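You operate a simulated robot arm through the tools that you are given. There is no shell and no other tool. Be economical: measure what you need, move in short steps, check, and stop when the job is done.

The job below is to be done with a simulated robot arm. You get a single attempt, and the scene is never put back.

TASK
Slide the hand brush along the top of the long bench with the pull dial until it stands next to the heater hood.
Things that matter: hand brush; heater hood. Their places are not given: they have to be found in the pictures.

It is judged by the outcome, as a careful person would: the job done as asked, and still so three seconds after it is handed in. It fails if anything else is knocked over, pushed out of place, dropped, spilled or broken.

THE ROBOT
A 6-joint arm with a two-finger parallel gripper, fixed in place. Base frame: the origin is at the foot of the arm, x ahead of it, y to its left, z up; the work surface is at about z = 880. Units: mm, degrees, N and s.
With the tool pointing down near the work surface it reaches from about 260 to 660 mm from the base axis. Its first joint turns from -66.0 to 66.0 degrees. Payload 2.9 kg.
The tool frame sits at the grasp point between the pads (the TCP): z along the fingers, y along the line on which they close. The tips reach 30 mm beyond it. The gripper opens to 110 mm. The fingers are 20 mm wide and 10 mm thick; the gripper's body (48 by 112 mm) begins 55 mm behind the TCP.
Orientation is that of the tool frame in the base frame, as [roll, pitch, yaw] about the fixed x, y, z axes, in that order (R = Rz(yaw) Ry(pitch) Rx(roll)). With the fingers straight down and closing along the base's y, the tool's x points along the base's -x, its y along +y and its z along -z.

THE INTERFACE
- The arm moves only by the tool play_rows. Its argument "targets" is a list of rows, each an object of numbers (a shift or turn left out is 0, a gripper value left out holds the last): "tx", "ty", "tz": the shift along the base's x, y, z in cm; "rx", "ry", "rz": the turn, a rotation vector about the base's x, y, z in degrees. In form: [{"tx": .., "ty": .., "tz": .., "rx": .., "ry": .., "rz": ..}, ...]. A call has 1 to 8 rows; each row shifts and turns the commanded pose from where the row before left it. "fingers" is the gripper command, from -1 (shut) to 1 (fully open), values between in proportion, set as the call begins (left out, the last holds). Rows are played at 5 a second. More than 50 mm and 8.6 degrees between two rows, or a gripper value outside its range, and nothing of the call is played. A pose out of reach is approached as far as the arm can. The call stops where the force on the tool passes 40 N (or 10 N more than at its start, if that is more) or the arm is blocked; 0.2 s more then pass. The fingers move at their own pace (about 108 mm/s each) and stop on an object; they squeeze with about 32 N. The grip force told is the motor's: it shows also when the fingers shut on nothing. Time passes only in rows, and 0.2 s behind the last, so rows that do not move let the fingers close. The reply holds the time, the measured pose of the TCP, the force on the tool along the base axes, the opening and the grip force, in the units named above and with some noise, and new pictures: "views" is both (left out), scene, wrist or none.
- Cameras (640 x 400 px; columns grow to the right, rows downward): "scene" is fixed at [88.5, 447.6, 1379]; the picture's right is [-0.60, -0.80, 0.00], its down [-0.48, 0.36, -0.80] and it looks along [0.64, -0.48, -0.61] (base axes); focal length 371 px, centre (320, 200). "wrist" rides on the gripper at [-36, 0, -57] in the tool frame; the picture's right is [0.00, -1.00, 0.00], its down [0.97, 0.00, -0.24] and it looks along [0.24, 0.00, 0.97] (tool axes); focal length 218 px, centre (320, 200).
- probe_pixels(camera, pixels): for up to 12 pixels [column, row] of the newest picture of that camera ("zoom" is the newest enlarged one), the place [x, y, z] in the base frame of the surface seen there, good to about 2 mm. No time passes.
- close_up(camera, box): a new picture of the part [left, top, right, bottom] of that camera's present view, enlarged. No time passes.
- job_done(): hands the job in; it is judged then, once.

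Work in short steps. Measure before you move; look again where a grasp or a placing could have gone wrong, and mend it. You have 60 turns and 120 pictures in all, those below and enlarged ones among them. Open the gripper and draw the arm clear of the work before you hand the job in, unless the task says otherwise; then end with one line.

The tools are called as name(argument=value, ...) on one line, values as JSON. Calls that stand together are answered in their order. play_rows: Moves the arm, as the interface text tells. Its arguments: {"type":"object","properties":{"targets":{"type":"array"},"fingers":{"type":"number"},"views":{"type":"string","enum":["both","scene","wrist","none"]}},"required":["targets"]} The other tools are called the same way: probe_pixels (camera, pixels) gives the place of the surface under pixels of a picture; close_up (camera, box) takes an enlarged picture of a part of a camera's view; job_done () hands the job in.

At the start:

```text
t: 0.0
position: [340.9, 303.6, 1164.1]
ee_rot: [-180.0, 0.0, 179.9]
wrist_force: [1.3, 0.8, -0.4]
width: 109.5
finger_force: 0.1
```

scene: 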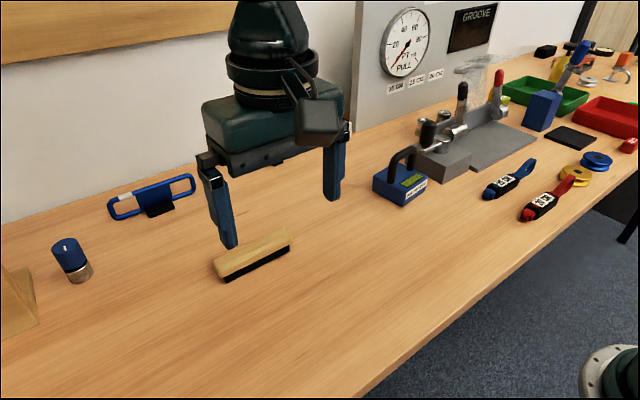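
wrist: 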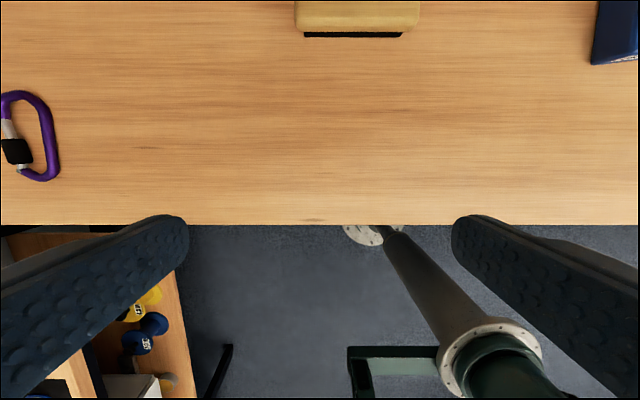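

The brush is seen at about (252,257); a possible hood is at the left edge (15,300). I enlarge and probe both.

close_up(camera="scene", box=[0, 160, 320, 360])

close_up(camera="scene", box=[360, 0, 640, 230])

probe_pixels(camera="scene", pixels=[[214, 262], [228, 282], [290, 236], [288, 248], [245, 255], [5, 270], [36, 322], [20, 290], [5, 325], [68, 245], [80, 280], [155, 200]])

```text
2.00 times, centred on (160, 260) of scene
```

zoom: 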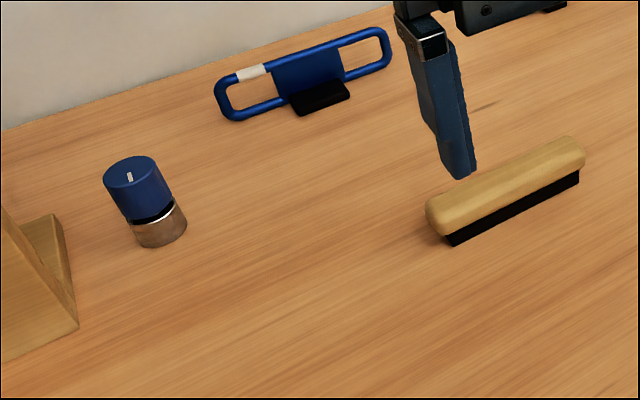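

```text
1.74 times, centred on (500, 115) of scene
```

zoom: 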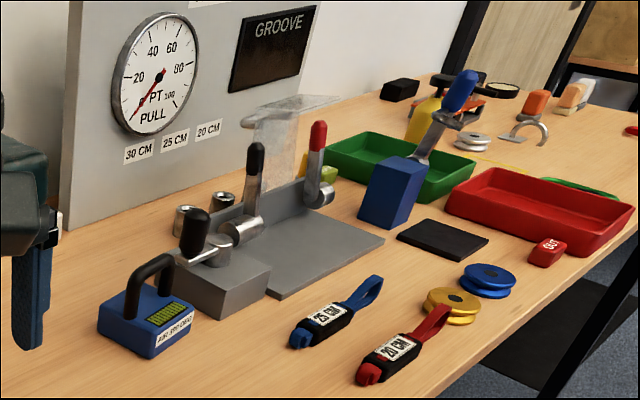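

```text
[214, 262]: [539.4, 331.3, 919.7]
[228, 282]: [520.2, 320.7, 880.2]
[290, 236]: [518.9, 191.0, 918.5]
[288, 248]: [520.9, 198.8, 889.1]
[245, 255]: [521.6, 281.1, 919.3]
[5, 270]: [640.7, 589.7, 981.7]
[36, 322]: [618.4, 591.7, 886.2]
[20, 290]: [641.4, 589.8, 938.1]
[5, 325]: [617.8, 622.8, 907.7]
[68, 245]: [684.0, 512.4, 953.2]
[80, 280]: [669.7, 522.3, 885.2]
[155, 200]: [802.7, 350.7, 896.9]
```

The brush spans about y 190–330, x 520–550, top z 919. The wooden thing at far left is cut off by the frame; I tilt the wrist camera to the left to see the rest of the bench.

play_rows(targets=[{"rx": 8, "tz": 3}, {"rx": 8, "tz": 3}, {"rx": 8}, {"rx": 8}, {"rx": 8}])

```text
t: 1.2
position: [342.5, 303.9, 1224.7]
ee_rot: [139.9, 0.0, 180.0]
wrist_force: [0.4, 0.2, 0.0]
width: 109.9
finger_force: 0.1
```

scene: 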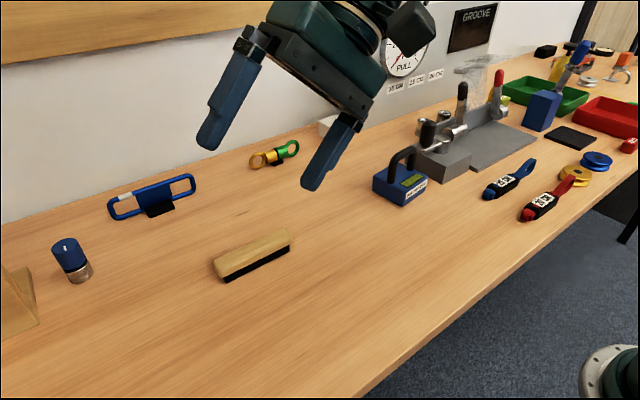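
wrist: 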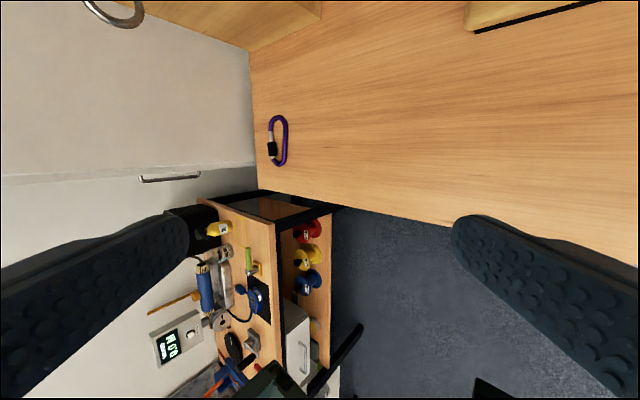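

To the left there is a cupboard wall and a second bench; the wooden thing lies at the top (280,10). I tilt forward to see it.

play_rows(targets=[{"ry": -8}, {"ry": -8}, {"ry": -8}, {"ry": -8}, {"ry": -8}, {"ry": -8}])

```text
t: 2.6
position: [341.3, 304.6, 1225.7]
ee_rot: [140.0, 48.2, 180.0]
wrist_force: [-0.2, 0.9, -0.8]
width: 110.1
finger_force: 0.0
```

scene: 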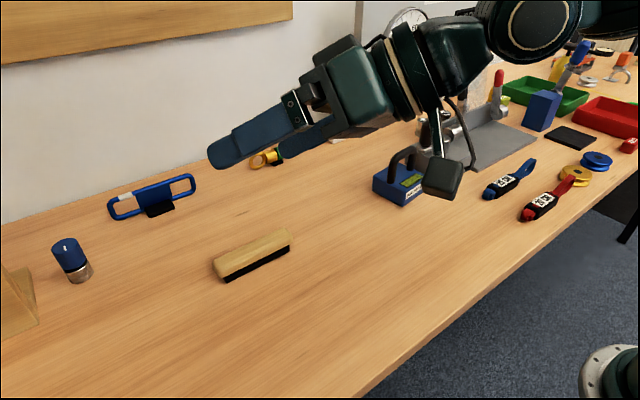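
wrist: 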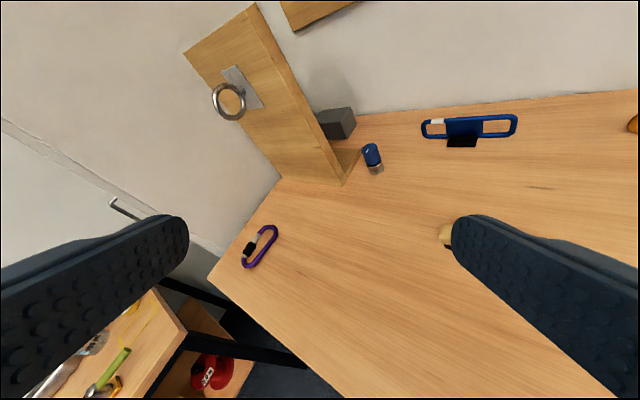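

No hood on the left: a wooden ring board, a grey block, carabiner. I undo the roll and move right to view the middle and right of the bench.

play_rows(targets=[{"rx": -5.35, "rz": -5.95, "ty": -4}, {"rx": -5.35, "rz": -5.95, "ty": -4}, {"rx": -5.35, "rz": -5.95, "ty": -4}, {"rx": -5.35, "rz": -5.95, "ty": -4}, {"rx": -5.35, "rz": -5.95, "ty": -4}, {"ty": -4}])

```text
t: 4.0
position: [342.0, 63.8, 1223.7]
ee_rot: [-180.0, 48.0, -180.0]
wrist_force: [0.2, -0.5, 0.1]
width: 109.9
finger_force: 0.0
```

scene: 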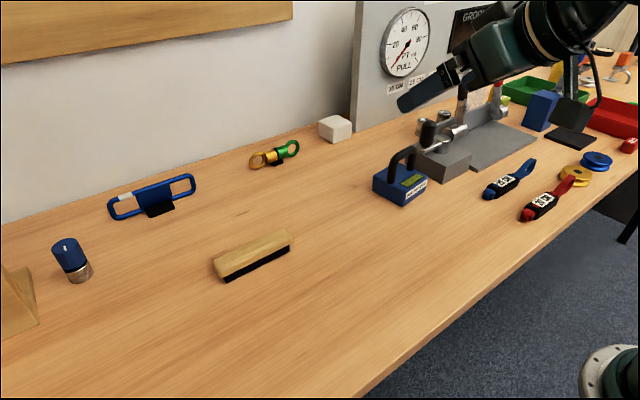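
wrist: 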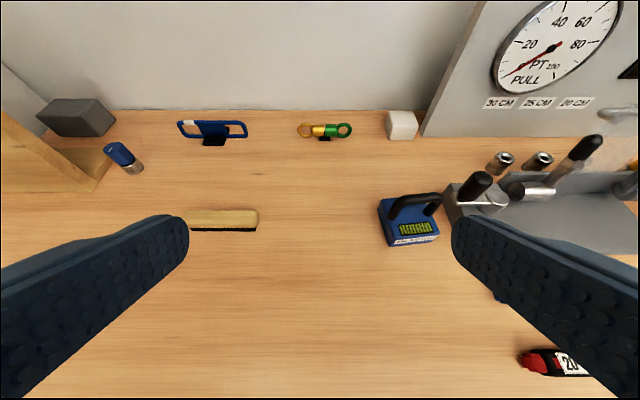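

No clear hood yet. I enlarge the blue block with the display and the clear object by the fixture.

close_up(camera="wrist", box=[360, 90, 640, 265])

close_up(camera="scene", box=[300, 80, 500, 225])

close_up(camera="wrist", box=[0, 70, 280, 245])

play_rows(targets=[{"ty": -5}, {"ty": -5}, {"ty": -5}, {"ty": -5}, {"ty": -5}, {"ty": -5}])

```text
2.29 times, centred on (500, 178) of wrist
```

zoom: 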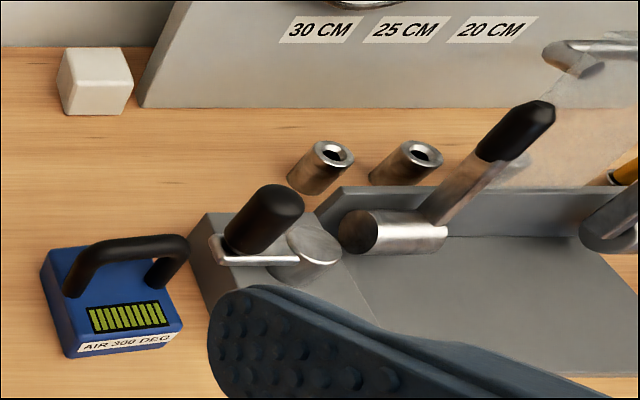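

```text
2.76 times, centred on (400, 152) of scene
```

zoom: 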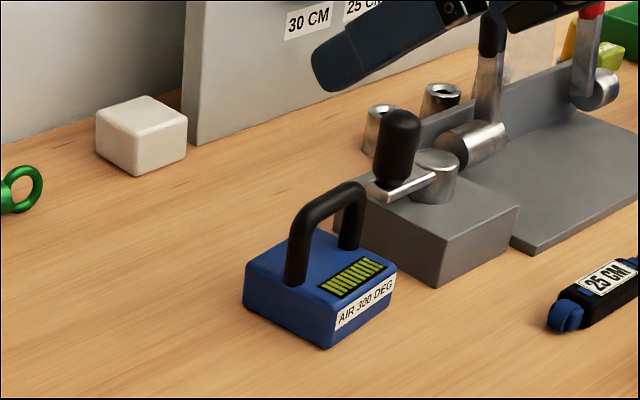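

```text
2.29 times, centred on (140, 158) of wrist
```

zoom: 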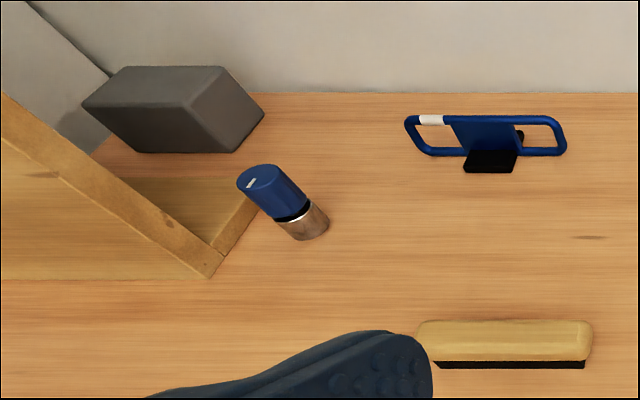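

```text
t: 5.4
position: [339.1, -239.4, 1226.8]
ee_rot: [180.0, 47.9, 180.0]
wrist_force: [1.0, -0.6, 0.7]
width: 110.0
finger_force: 0.1
```

scene: 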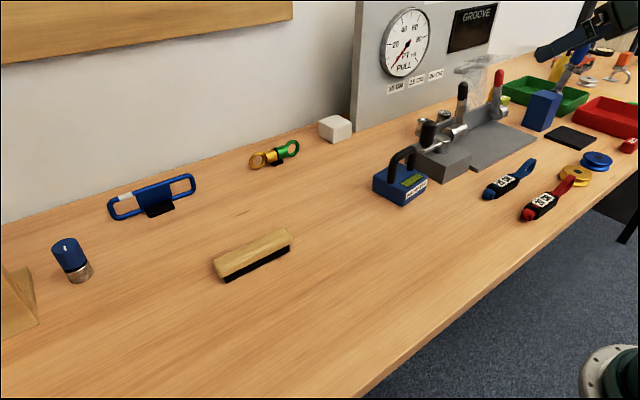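
wrist: 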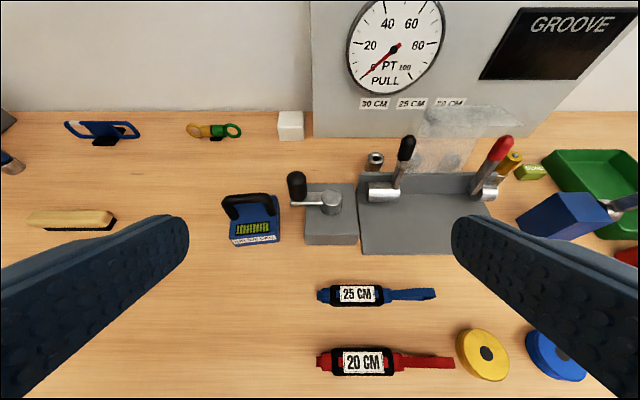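

The blue block labelled "AIR 300 DEG", with grille and handle (255,220), is the heater hood. I measure its footprint and the brush's, from both cameras.

probe_pixels(camera="scene", pixels=[[374, 177], [374, 188], [404, 192], [404, 205], [427, 178], [427, 187], [396, 166], [403, 152], [391, 172], [418, 175]])

probe_pixels(camera="wrist", pixels=[[30, 213], [112, 213], [32, 225], [114, 222], [108, 228], [70, 218], [229, 205], [234, 243], [278, 240], [277, 205], [248, 198], [310, 240]])

close_up(camera="scene", box=[200, 140, 440, 290])

```text
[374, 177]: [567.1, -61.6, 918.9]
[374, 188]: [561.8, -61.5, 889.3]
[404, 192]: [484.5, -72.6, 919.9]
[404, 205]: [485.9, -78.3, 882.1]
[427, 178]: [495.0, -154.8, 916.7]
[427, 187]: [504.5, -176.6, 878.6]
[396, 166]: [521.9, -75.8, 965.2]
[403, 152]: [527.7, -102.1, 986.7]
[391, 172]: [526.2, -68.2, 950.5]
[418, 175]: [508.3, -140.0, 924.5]
```

```text
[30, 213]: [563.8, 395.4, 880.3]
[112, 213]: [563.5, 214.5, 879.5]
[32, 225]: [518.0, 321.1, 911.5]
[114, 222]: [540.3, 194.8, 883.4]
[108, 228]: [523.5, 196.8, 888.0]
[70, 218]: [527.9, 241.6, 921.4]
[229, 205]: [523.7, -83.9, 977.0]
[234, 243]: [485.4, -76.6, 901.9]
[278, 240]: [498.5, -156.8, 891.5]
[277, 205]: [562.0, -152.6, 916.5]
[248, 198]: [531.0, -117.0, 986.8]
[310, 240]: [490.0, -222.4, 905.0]
```

```text
2.67 times, centred on (320, 215) of scene
```

zoom: 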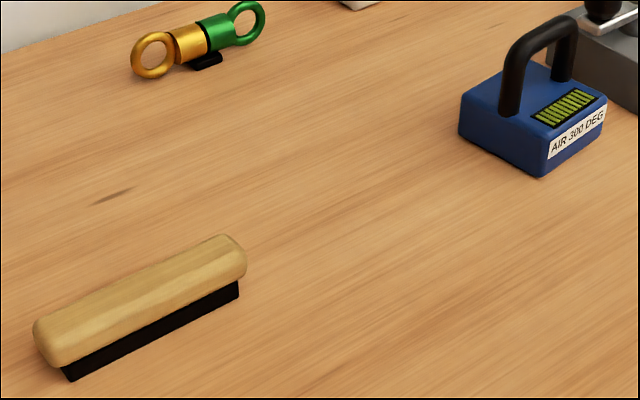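

I measure the brush outline more closely in the zoomed picture.

probe_pixels(camera="zoom", pixels=[[40, 322], [50, 362], [68, 378], [238, 296], [245, 262], [225, 237], [130, 274], [130, 320], [130, 300], [130, 345], [44, 335], [240, 250]])

```text
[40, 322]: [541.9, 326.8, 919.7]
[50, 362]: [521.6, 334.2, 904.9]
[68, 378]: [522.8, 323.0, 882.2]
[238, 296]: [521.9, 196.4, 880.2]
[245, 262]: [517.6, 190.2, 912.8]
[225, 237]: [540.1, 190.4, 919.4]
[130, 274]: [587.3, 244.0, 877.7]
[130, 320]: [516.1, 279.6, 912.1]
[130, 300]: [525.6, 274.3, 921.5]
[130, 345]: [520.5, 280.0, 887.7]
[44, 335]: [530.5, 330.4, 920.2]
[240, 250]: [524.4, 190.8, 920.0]
```

The brush centre is around (535, 260). I level the tool, move above it at height, and turn the gripper so that it closes along x.

play_rows(targets=[{"ry": 8, "ty": 4.2}, {"ry": 8, "ty": 4.2}, {"ry": 8, "ty": 4.2}, {"ry": 8, "ty": 4.2}, {"ry": 8, "ty": 4.2}, {"ry": 8, "ty": 4.2}], views="none")

play_rows(targets=[{"rz": 8, "ty": 4, "tx": 2.5}, {"rz": 8, "ty": 4, "tx": 2.5}, {"rz": 8, "ty": 4, "tx": 2.5}, {"rz": 8, "ty": 4, "tx": 2.5}, {"rz": 8, "ty": 4, "tx": 2.5}, {"rz": 8, "ty": 4, "tx": 2.5}, {"rz": 8, "tx": 2.5}, {"rz": 8, "tx": 2}], views="none")

play_rows(targets=[{"rz": 8, "tz": -4}, {"rz": 8, "tz": -4}, {"rz": 8, "tz": -4}, {"rz": 2, "tz": -4}])

```text
t: 6.8
position: [344.5, 16.7, 1225.1]
ee_rot: [-179.9, -0.2, 179.9]
wrist_force: [0.9, 0.3, 0.6]
width: 110.1
finger_force: 0.0
```

```text
t: 8.6
position: [531.1, 254.4, 1203.6]
ee_rot: [179.9, 0.0, -115.9]
wrist_force: [-0.7, 0.9, -0.3]
width: 110.0
finger_force: 0.0
out of reach, approached as far as the arm can: row 7, 8
```

```text
t: 9.6
position: [530.4, 252.9, 1040.0]
ee_rot: [180.0, 0.0, -89.9]
wrist_force: [0.1, -0.6, -0.4]
width: 109.9
finger_force: 0.0
```

scene: 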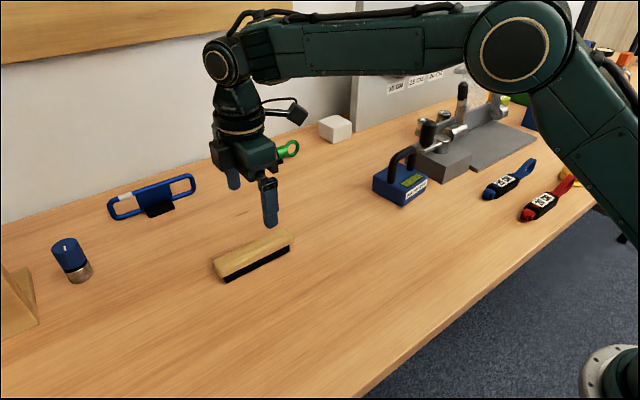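
wrist: 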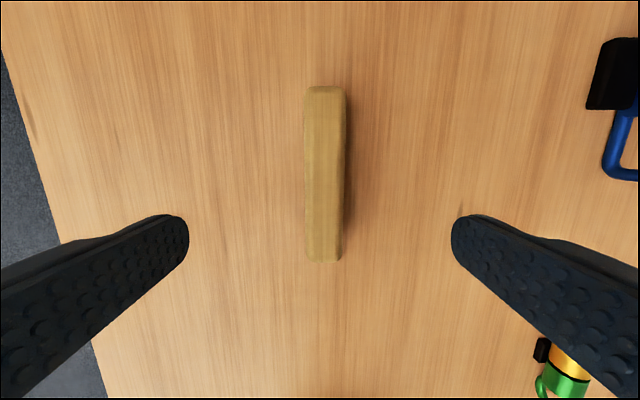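

The brush lies between the fingers in the wrist view (columns 304–346, rows 87–262). I probe its edges.

probe_pixels(camera="wrist", pixels=[[307, 175], [342, 175], [325, 90], [325, 259], [308, 245], [339, 245], [309, 100], [343, 100], [325, 175]])

```text
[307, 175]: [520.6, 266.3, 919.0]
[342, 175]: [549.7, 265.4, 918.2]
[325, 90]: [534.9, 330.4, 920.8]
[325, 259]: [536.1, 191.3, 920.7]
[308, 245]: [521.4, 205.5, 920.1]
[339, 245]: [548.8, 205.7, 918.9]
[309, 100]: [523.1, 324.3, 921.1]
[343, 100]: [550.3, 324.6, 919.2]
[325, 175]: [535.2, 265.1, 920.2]
```

Brush centre (535.5, 261), width about 36 mm. I centre over it and descend so the tips stay about 9 mm over the bench.

play_rows(targets=[{"tx": 0.5, "ty": 0.8, "tz": -2}, {"tz": -4}, {"tz": -3}, {"tz": -2}, {"tz": -1.1}, {}])

```text
t: 11.0
position: [536.1, 261.4, 919.5]
ee_rot: [-180.0, 0.0, -90.1]
wrist_force: [0.9, -0.9, -0.4]
width: 110.1
finger_force: 0.0
```

scene: 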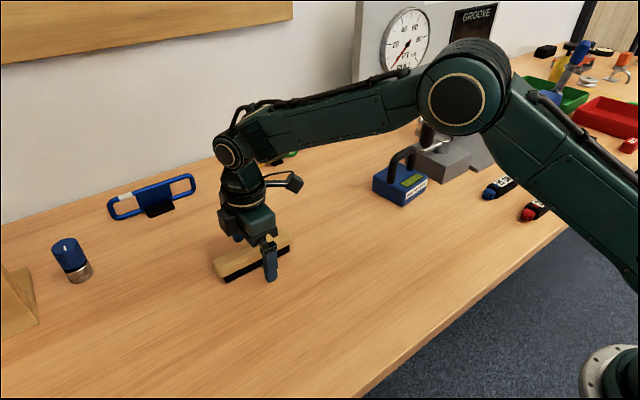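
wrist: 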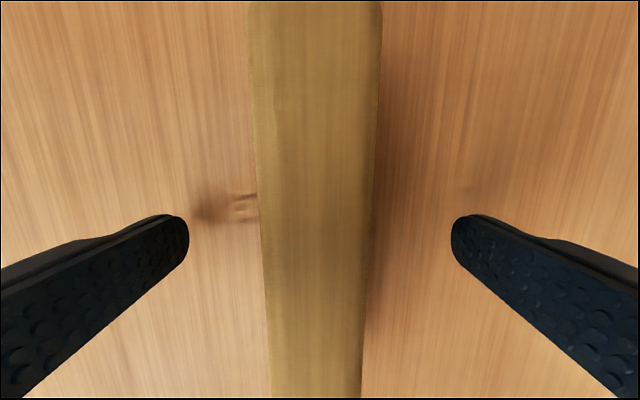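

The fingers straddle the brush at z 919.5. I close them and wait.

play_rows(targets=[{}, {}, {}, {}], fingers=-1, views="wrist")

```text
t: 12.0
position: [535.9, 261.6, 919.7]
ee_rot: [-180.0, 0.0, -90.0]
wrist_force: [-0.4, 0.4, 0.7]
width: 33.3
finger_force: 32.4
```

wrist: 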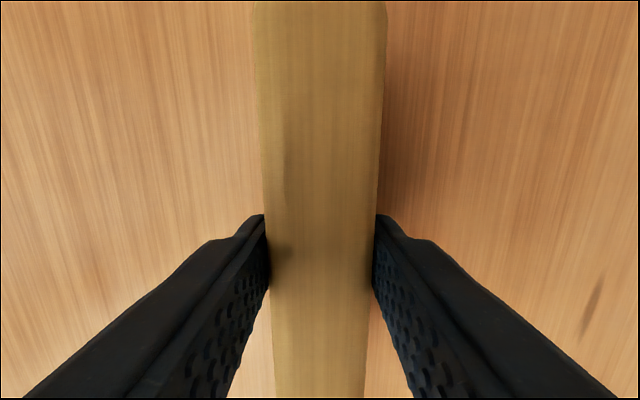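

Held at 33.3 mm. I slide it along the bench toward −y, 200 mm first.

play_rows(targets=[{"ty": -1.5}, {"ty": -2.5}, {"ty": -3}, {"ty": -3}, {"ty": -3}, {"ty": -3}, {"ty": -2.5}, {"ty": -1.5}])

```text
t: 13.8
position: [536.7, 62.3, 919.5]
ee_rot: [-179.9, 0.0, -90.0]
wrist_force: [-0.2, -0.5, 0.5]
width: 33.7
finger_force: 32.1
```

scene: 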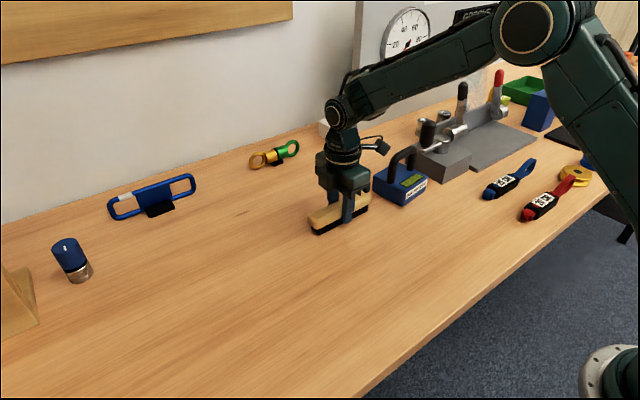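
wrist: 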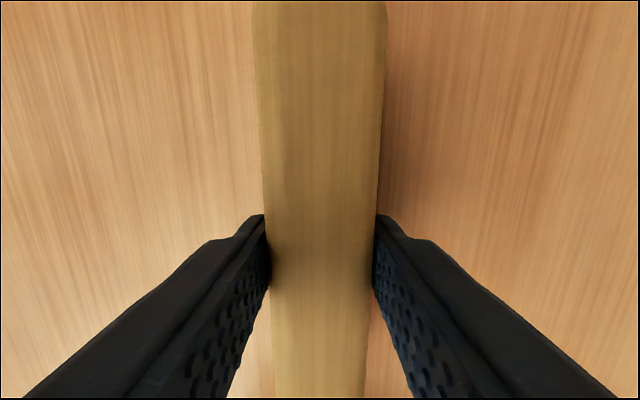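

The brush moved with the fingers; I zoom on the gap to the hood.

close_up(camera="scene", box=[296, 140, 440, 240])

probe_pixels(camera="scene", pixels=[[368, 200], [366, 194], [374, 181], [380, 188], [390, 194], [385, 200], [378, 195]])

```text
4.00 times, centred on (368, 190) of scene
```

zoom: 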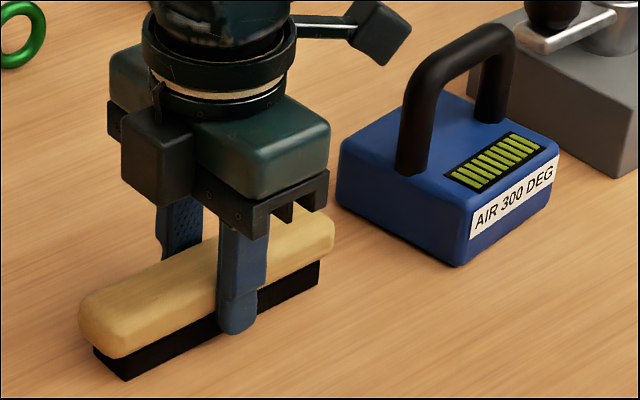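

```text
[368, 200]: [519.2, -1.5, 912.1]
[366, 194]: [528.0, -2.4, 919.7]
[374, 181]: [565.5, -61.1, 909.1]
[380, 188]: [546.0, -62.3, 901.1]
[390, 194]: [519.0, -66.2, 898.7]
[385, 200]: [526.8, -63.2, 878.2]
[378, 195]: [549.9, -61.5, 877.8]
```

The brush end is at about y −11, and the hood face at −62 to −66. I slide 41 mm more, which leaves about a 10 mm gap.

play_rows(targets=[{"ty": -1.2}, {"ty": -1.2}, {"ty": -1}, {"ty": -0.7}, {}], views="scene")

close_up(camera="scene", box=[296, 140, 440, 240])

```text
t: 15.0
position: [534.4, 20.1, 919.8]
ee_rot: [180.0, -0.1, -90.1]
wrist_force: [-0.2, -0.5, -0.4]
width: 33.2
finger_force: 31.9
```

scene: 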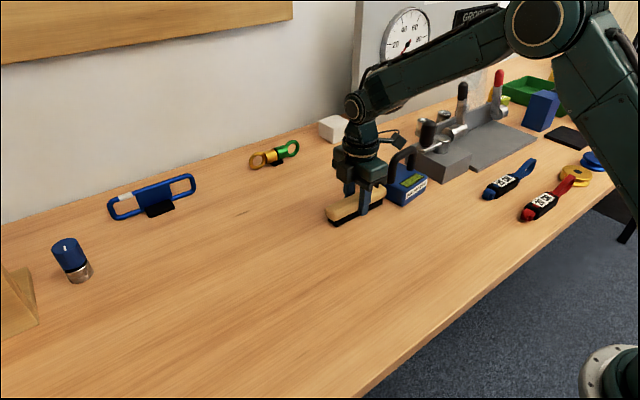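

```text
4.00 times, centred on (368, 190) of scene
```

zoom: 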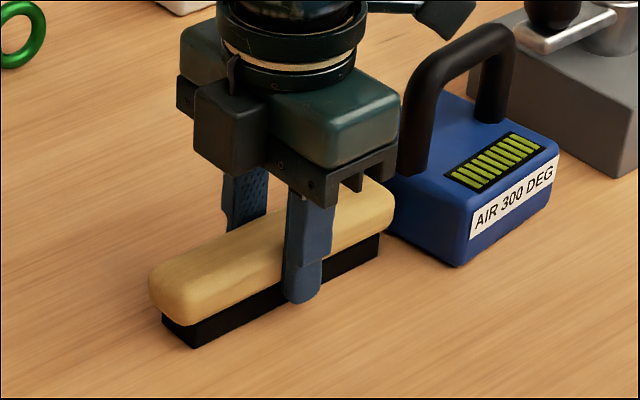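

The gap is small with no contact force. I open the fingers and then lift straight up.

play_rows(targets=[{}, {}, {}, {}], fingers=1, views="none")

play_rows(targets=[{"tz": 2}, {"tz": 4}, {"tz": 4}, {"tz": 4}, {"tz": 4}, {"tx": -4, "ty": 2}, {"tx": -4, "ty": 2}, {"tx": -4, "ty": 2}])

close_up(camera="scene", box=[296, 140, 440, 240])

```text
t: 16.0
position: [535.2, 20.4, 920.1]
ee_rot: [-180.0, 0.0, -90.0]
wrist_force: [0.4, -0.4, 0.7]
width: 110.0
finger_force: 0.0
```

```text
t: 17.8
position: [413.4, 77.4, 1101.1]
ee_rot: [180.0, 0.0, -90.0]
wrist_force: [-0.1, -0.2, 0.3]
width: 110.1
finger_force: 0.1
```

scene: 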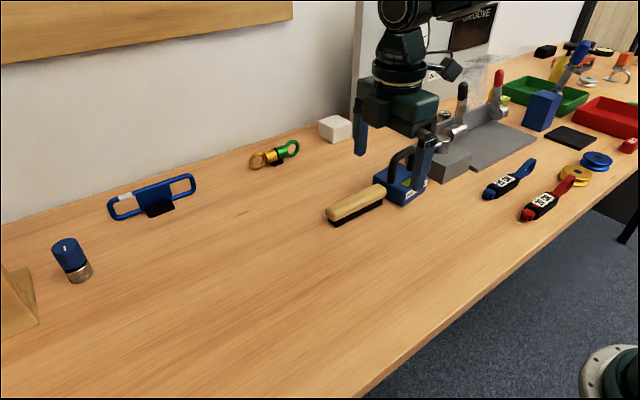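
wrist: 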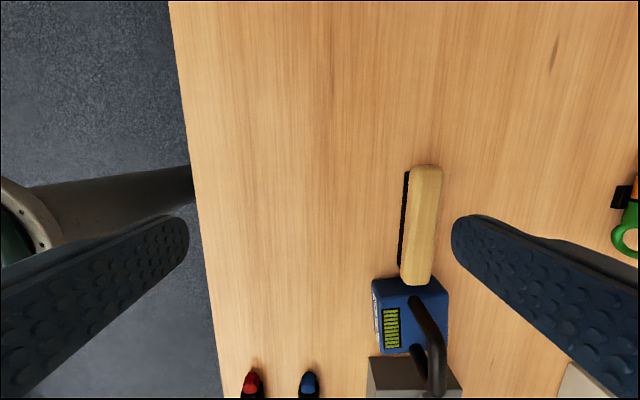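

```text
4.00 times, centred on (368, 190) of scene
```

zoom: 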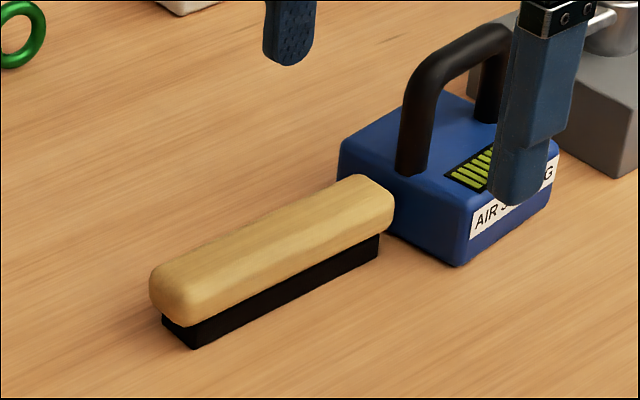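

The brush stands upright on its bristles right beside the heater hood, and the hood hasn't moved. The gripper is open and clear, so I hand in.

job_done()

```text
The job is handed in.
```

I slid the hand brush along the bench to about 10 mm from the heater hood (the blue "AIR 300 DEG" block), left it upright with nothing else disturbed, and handed the job in.
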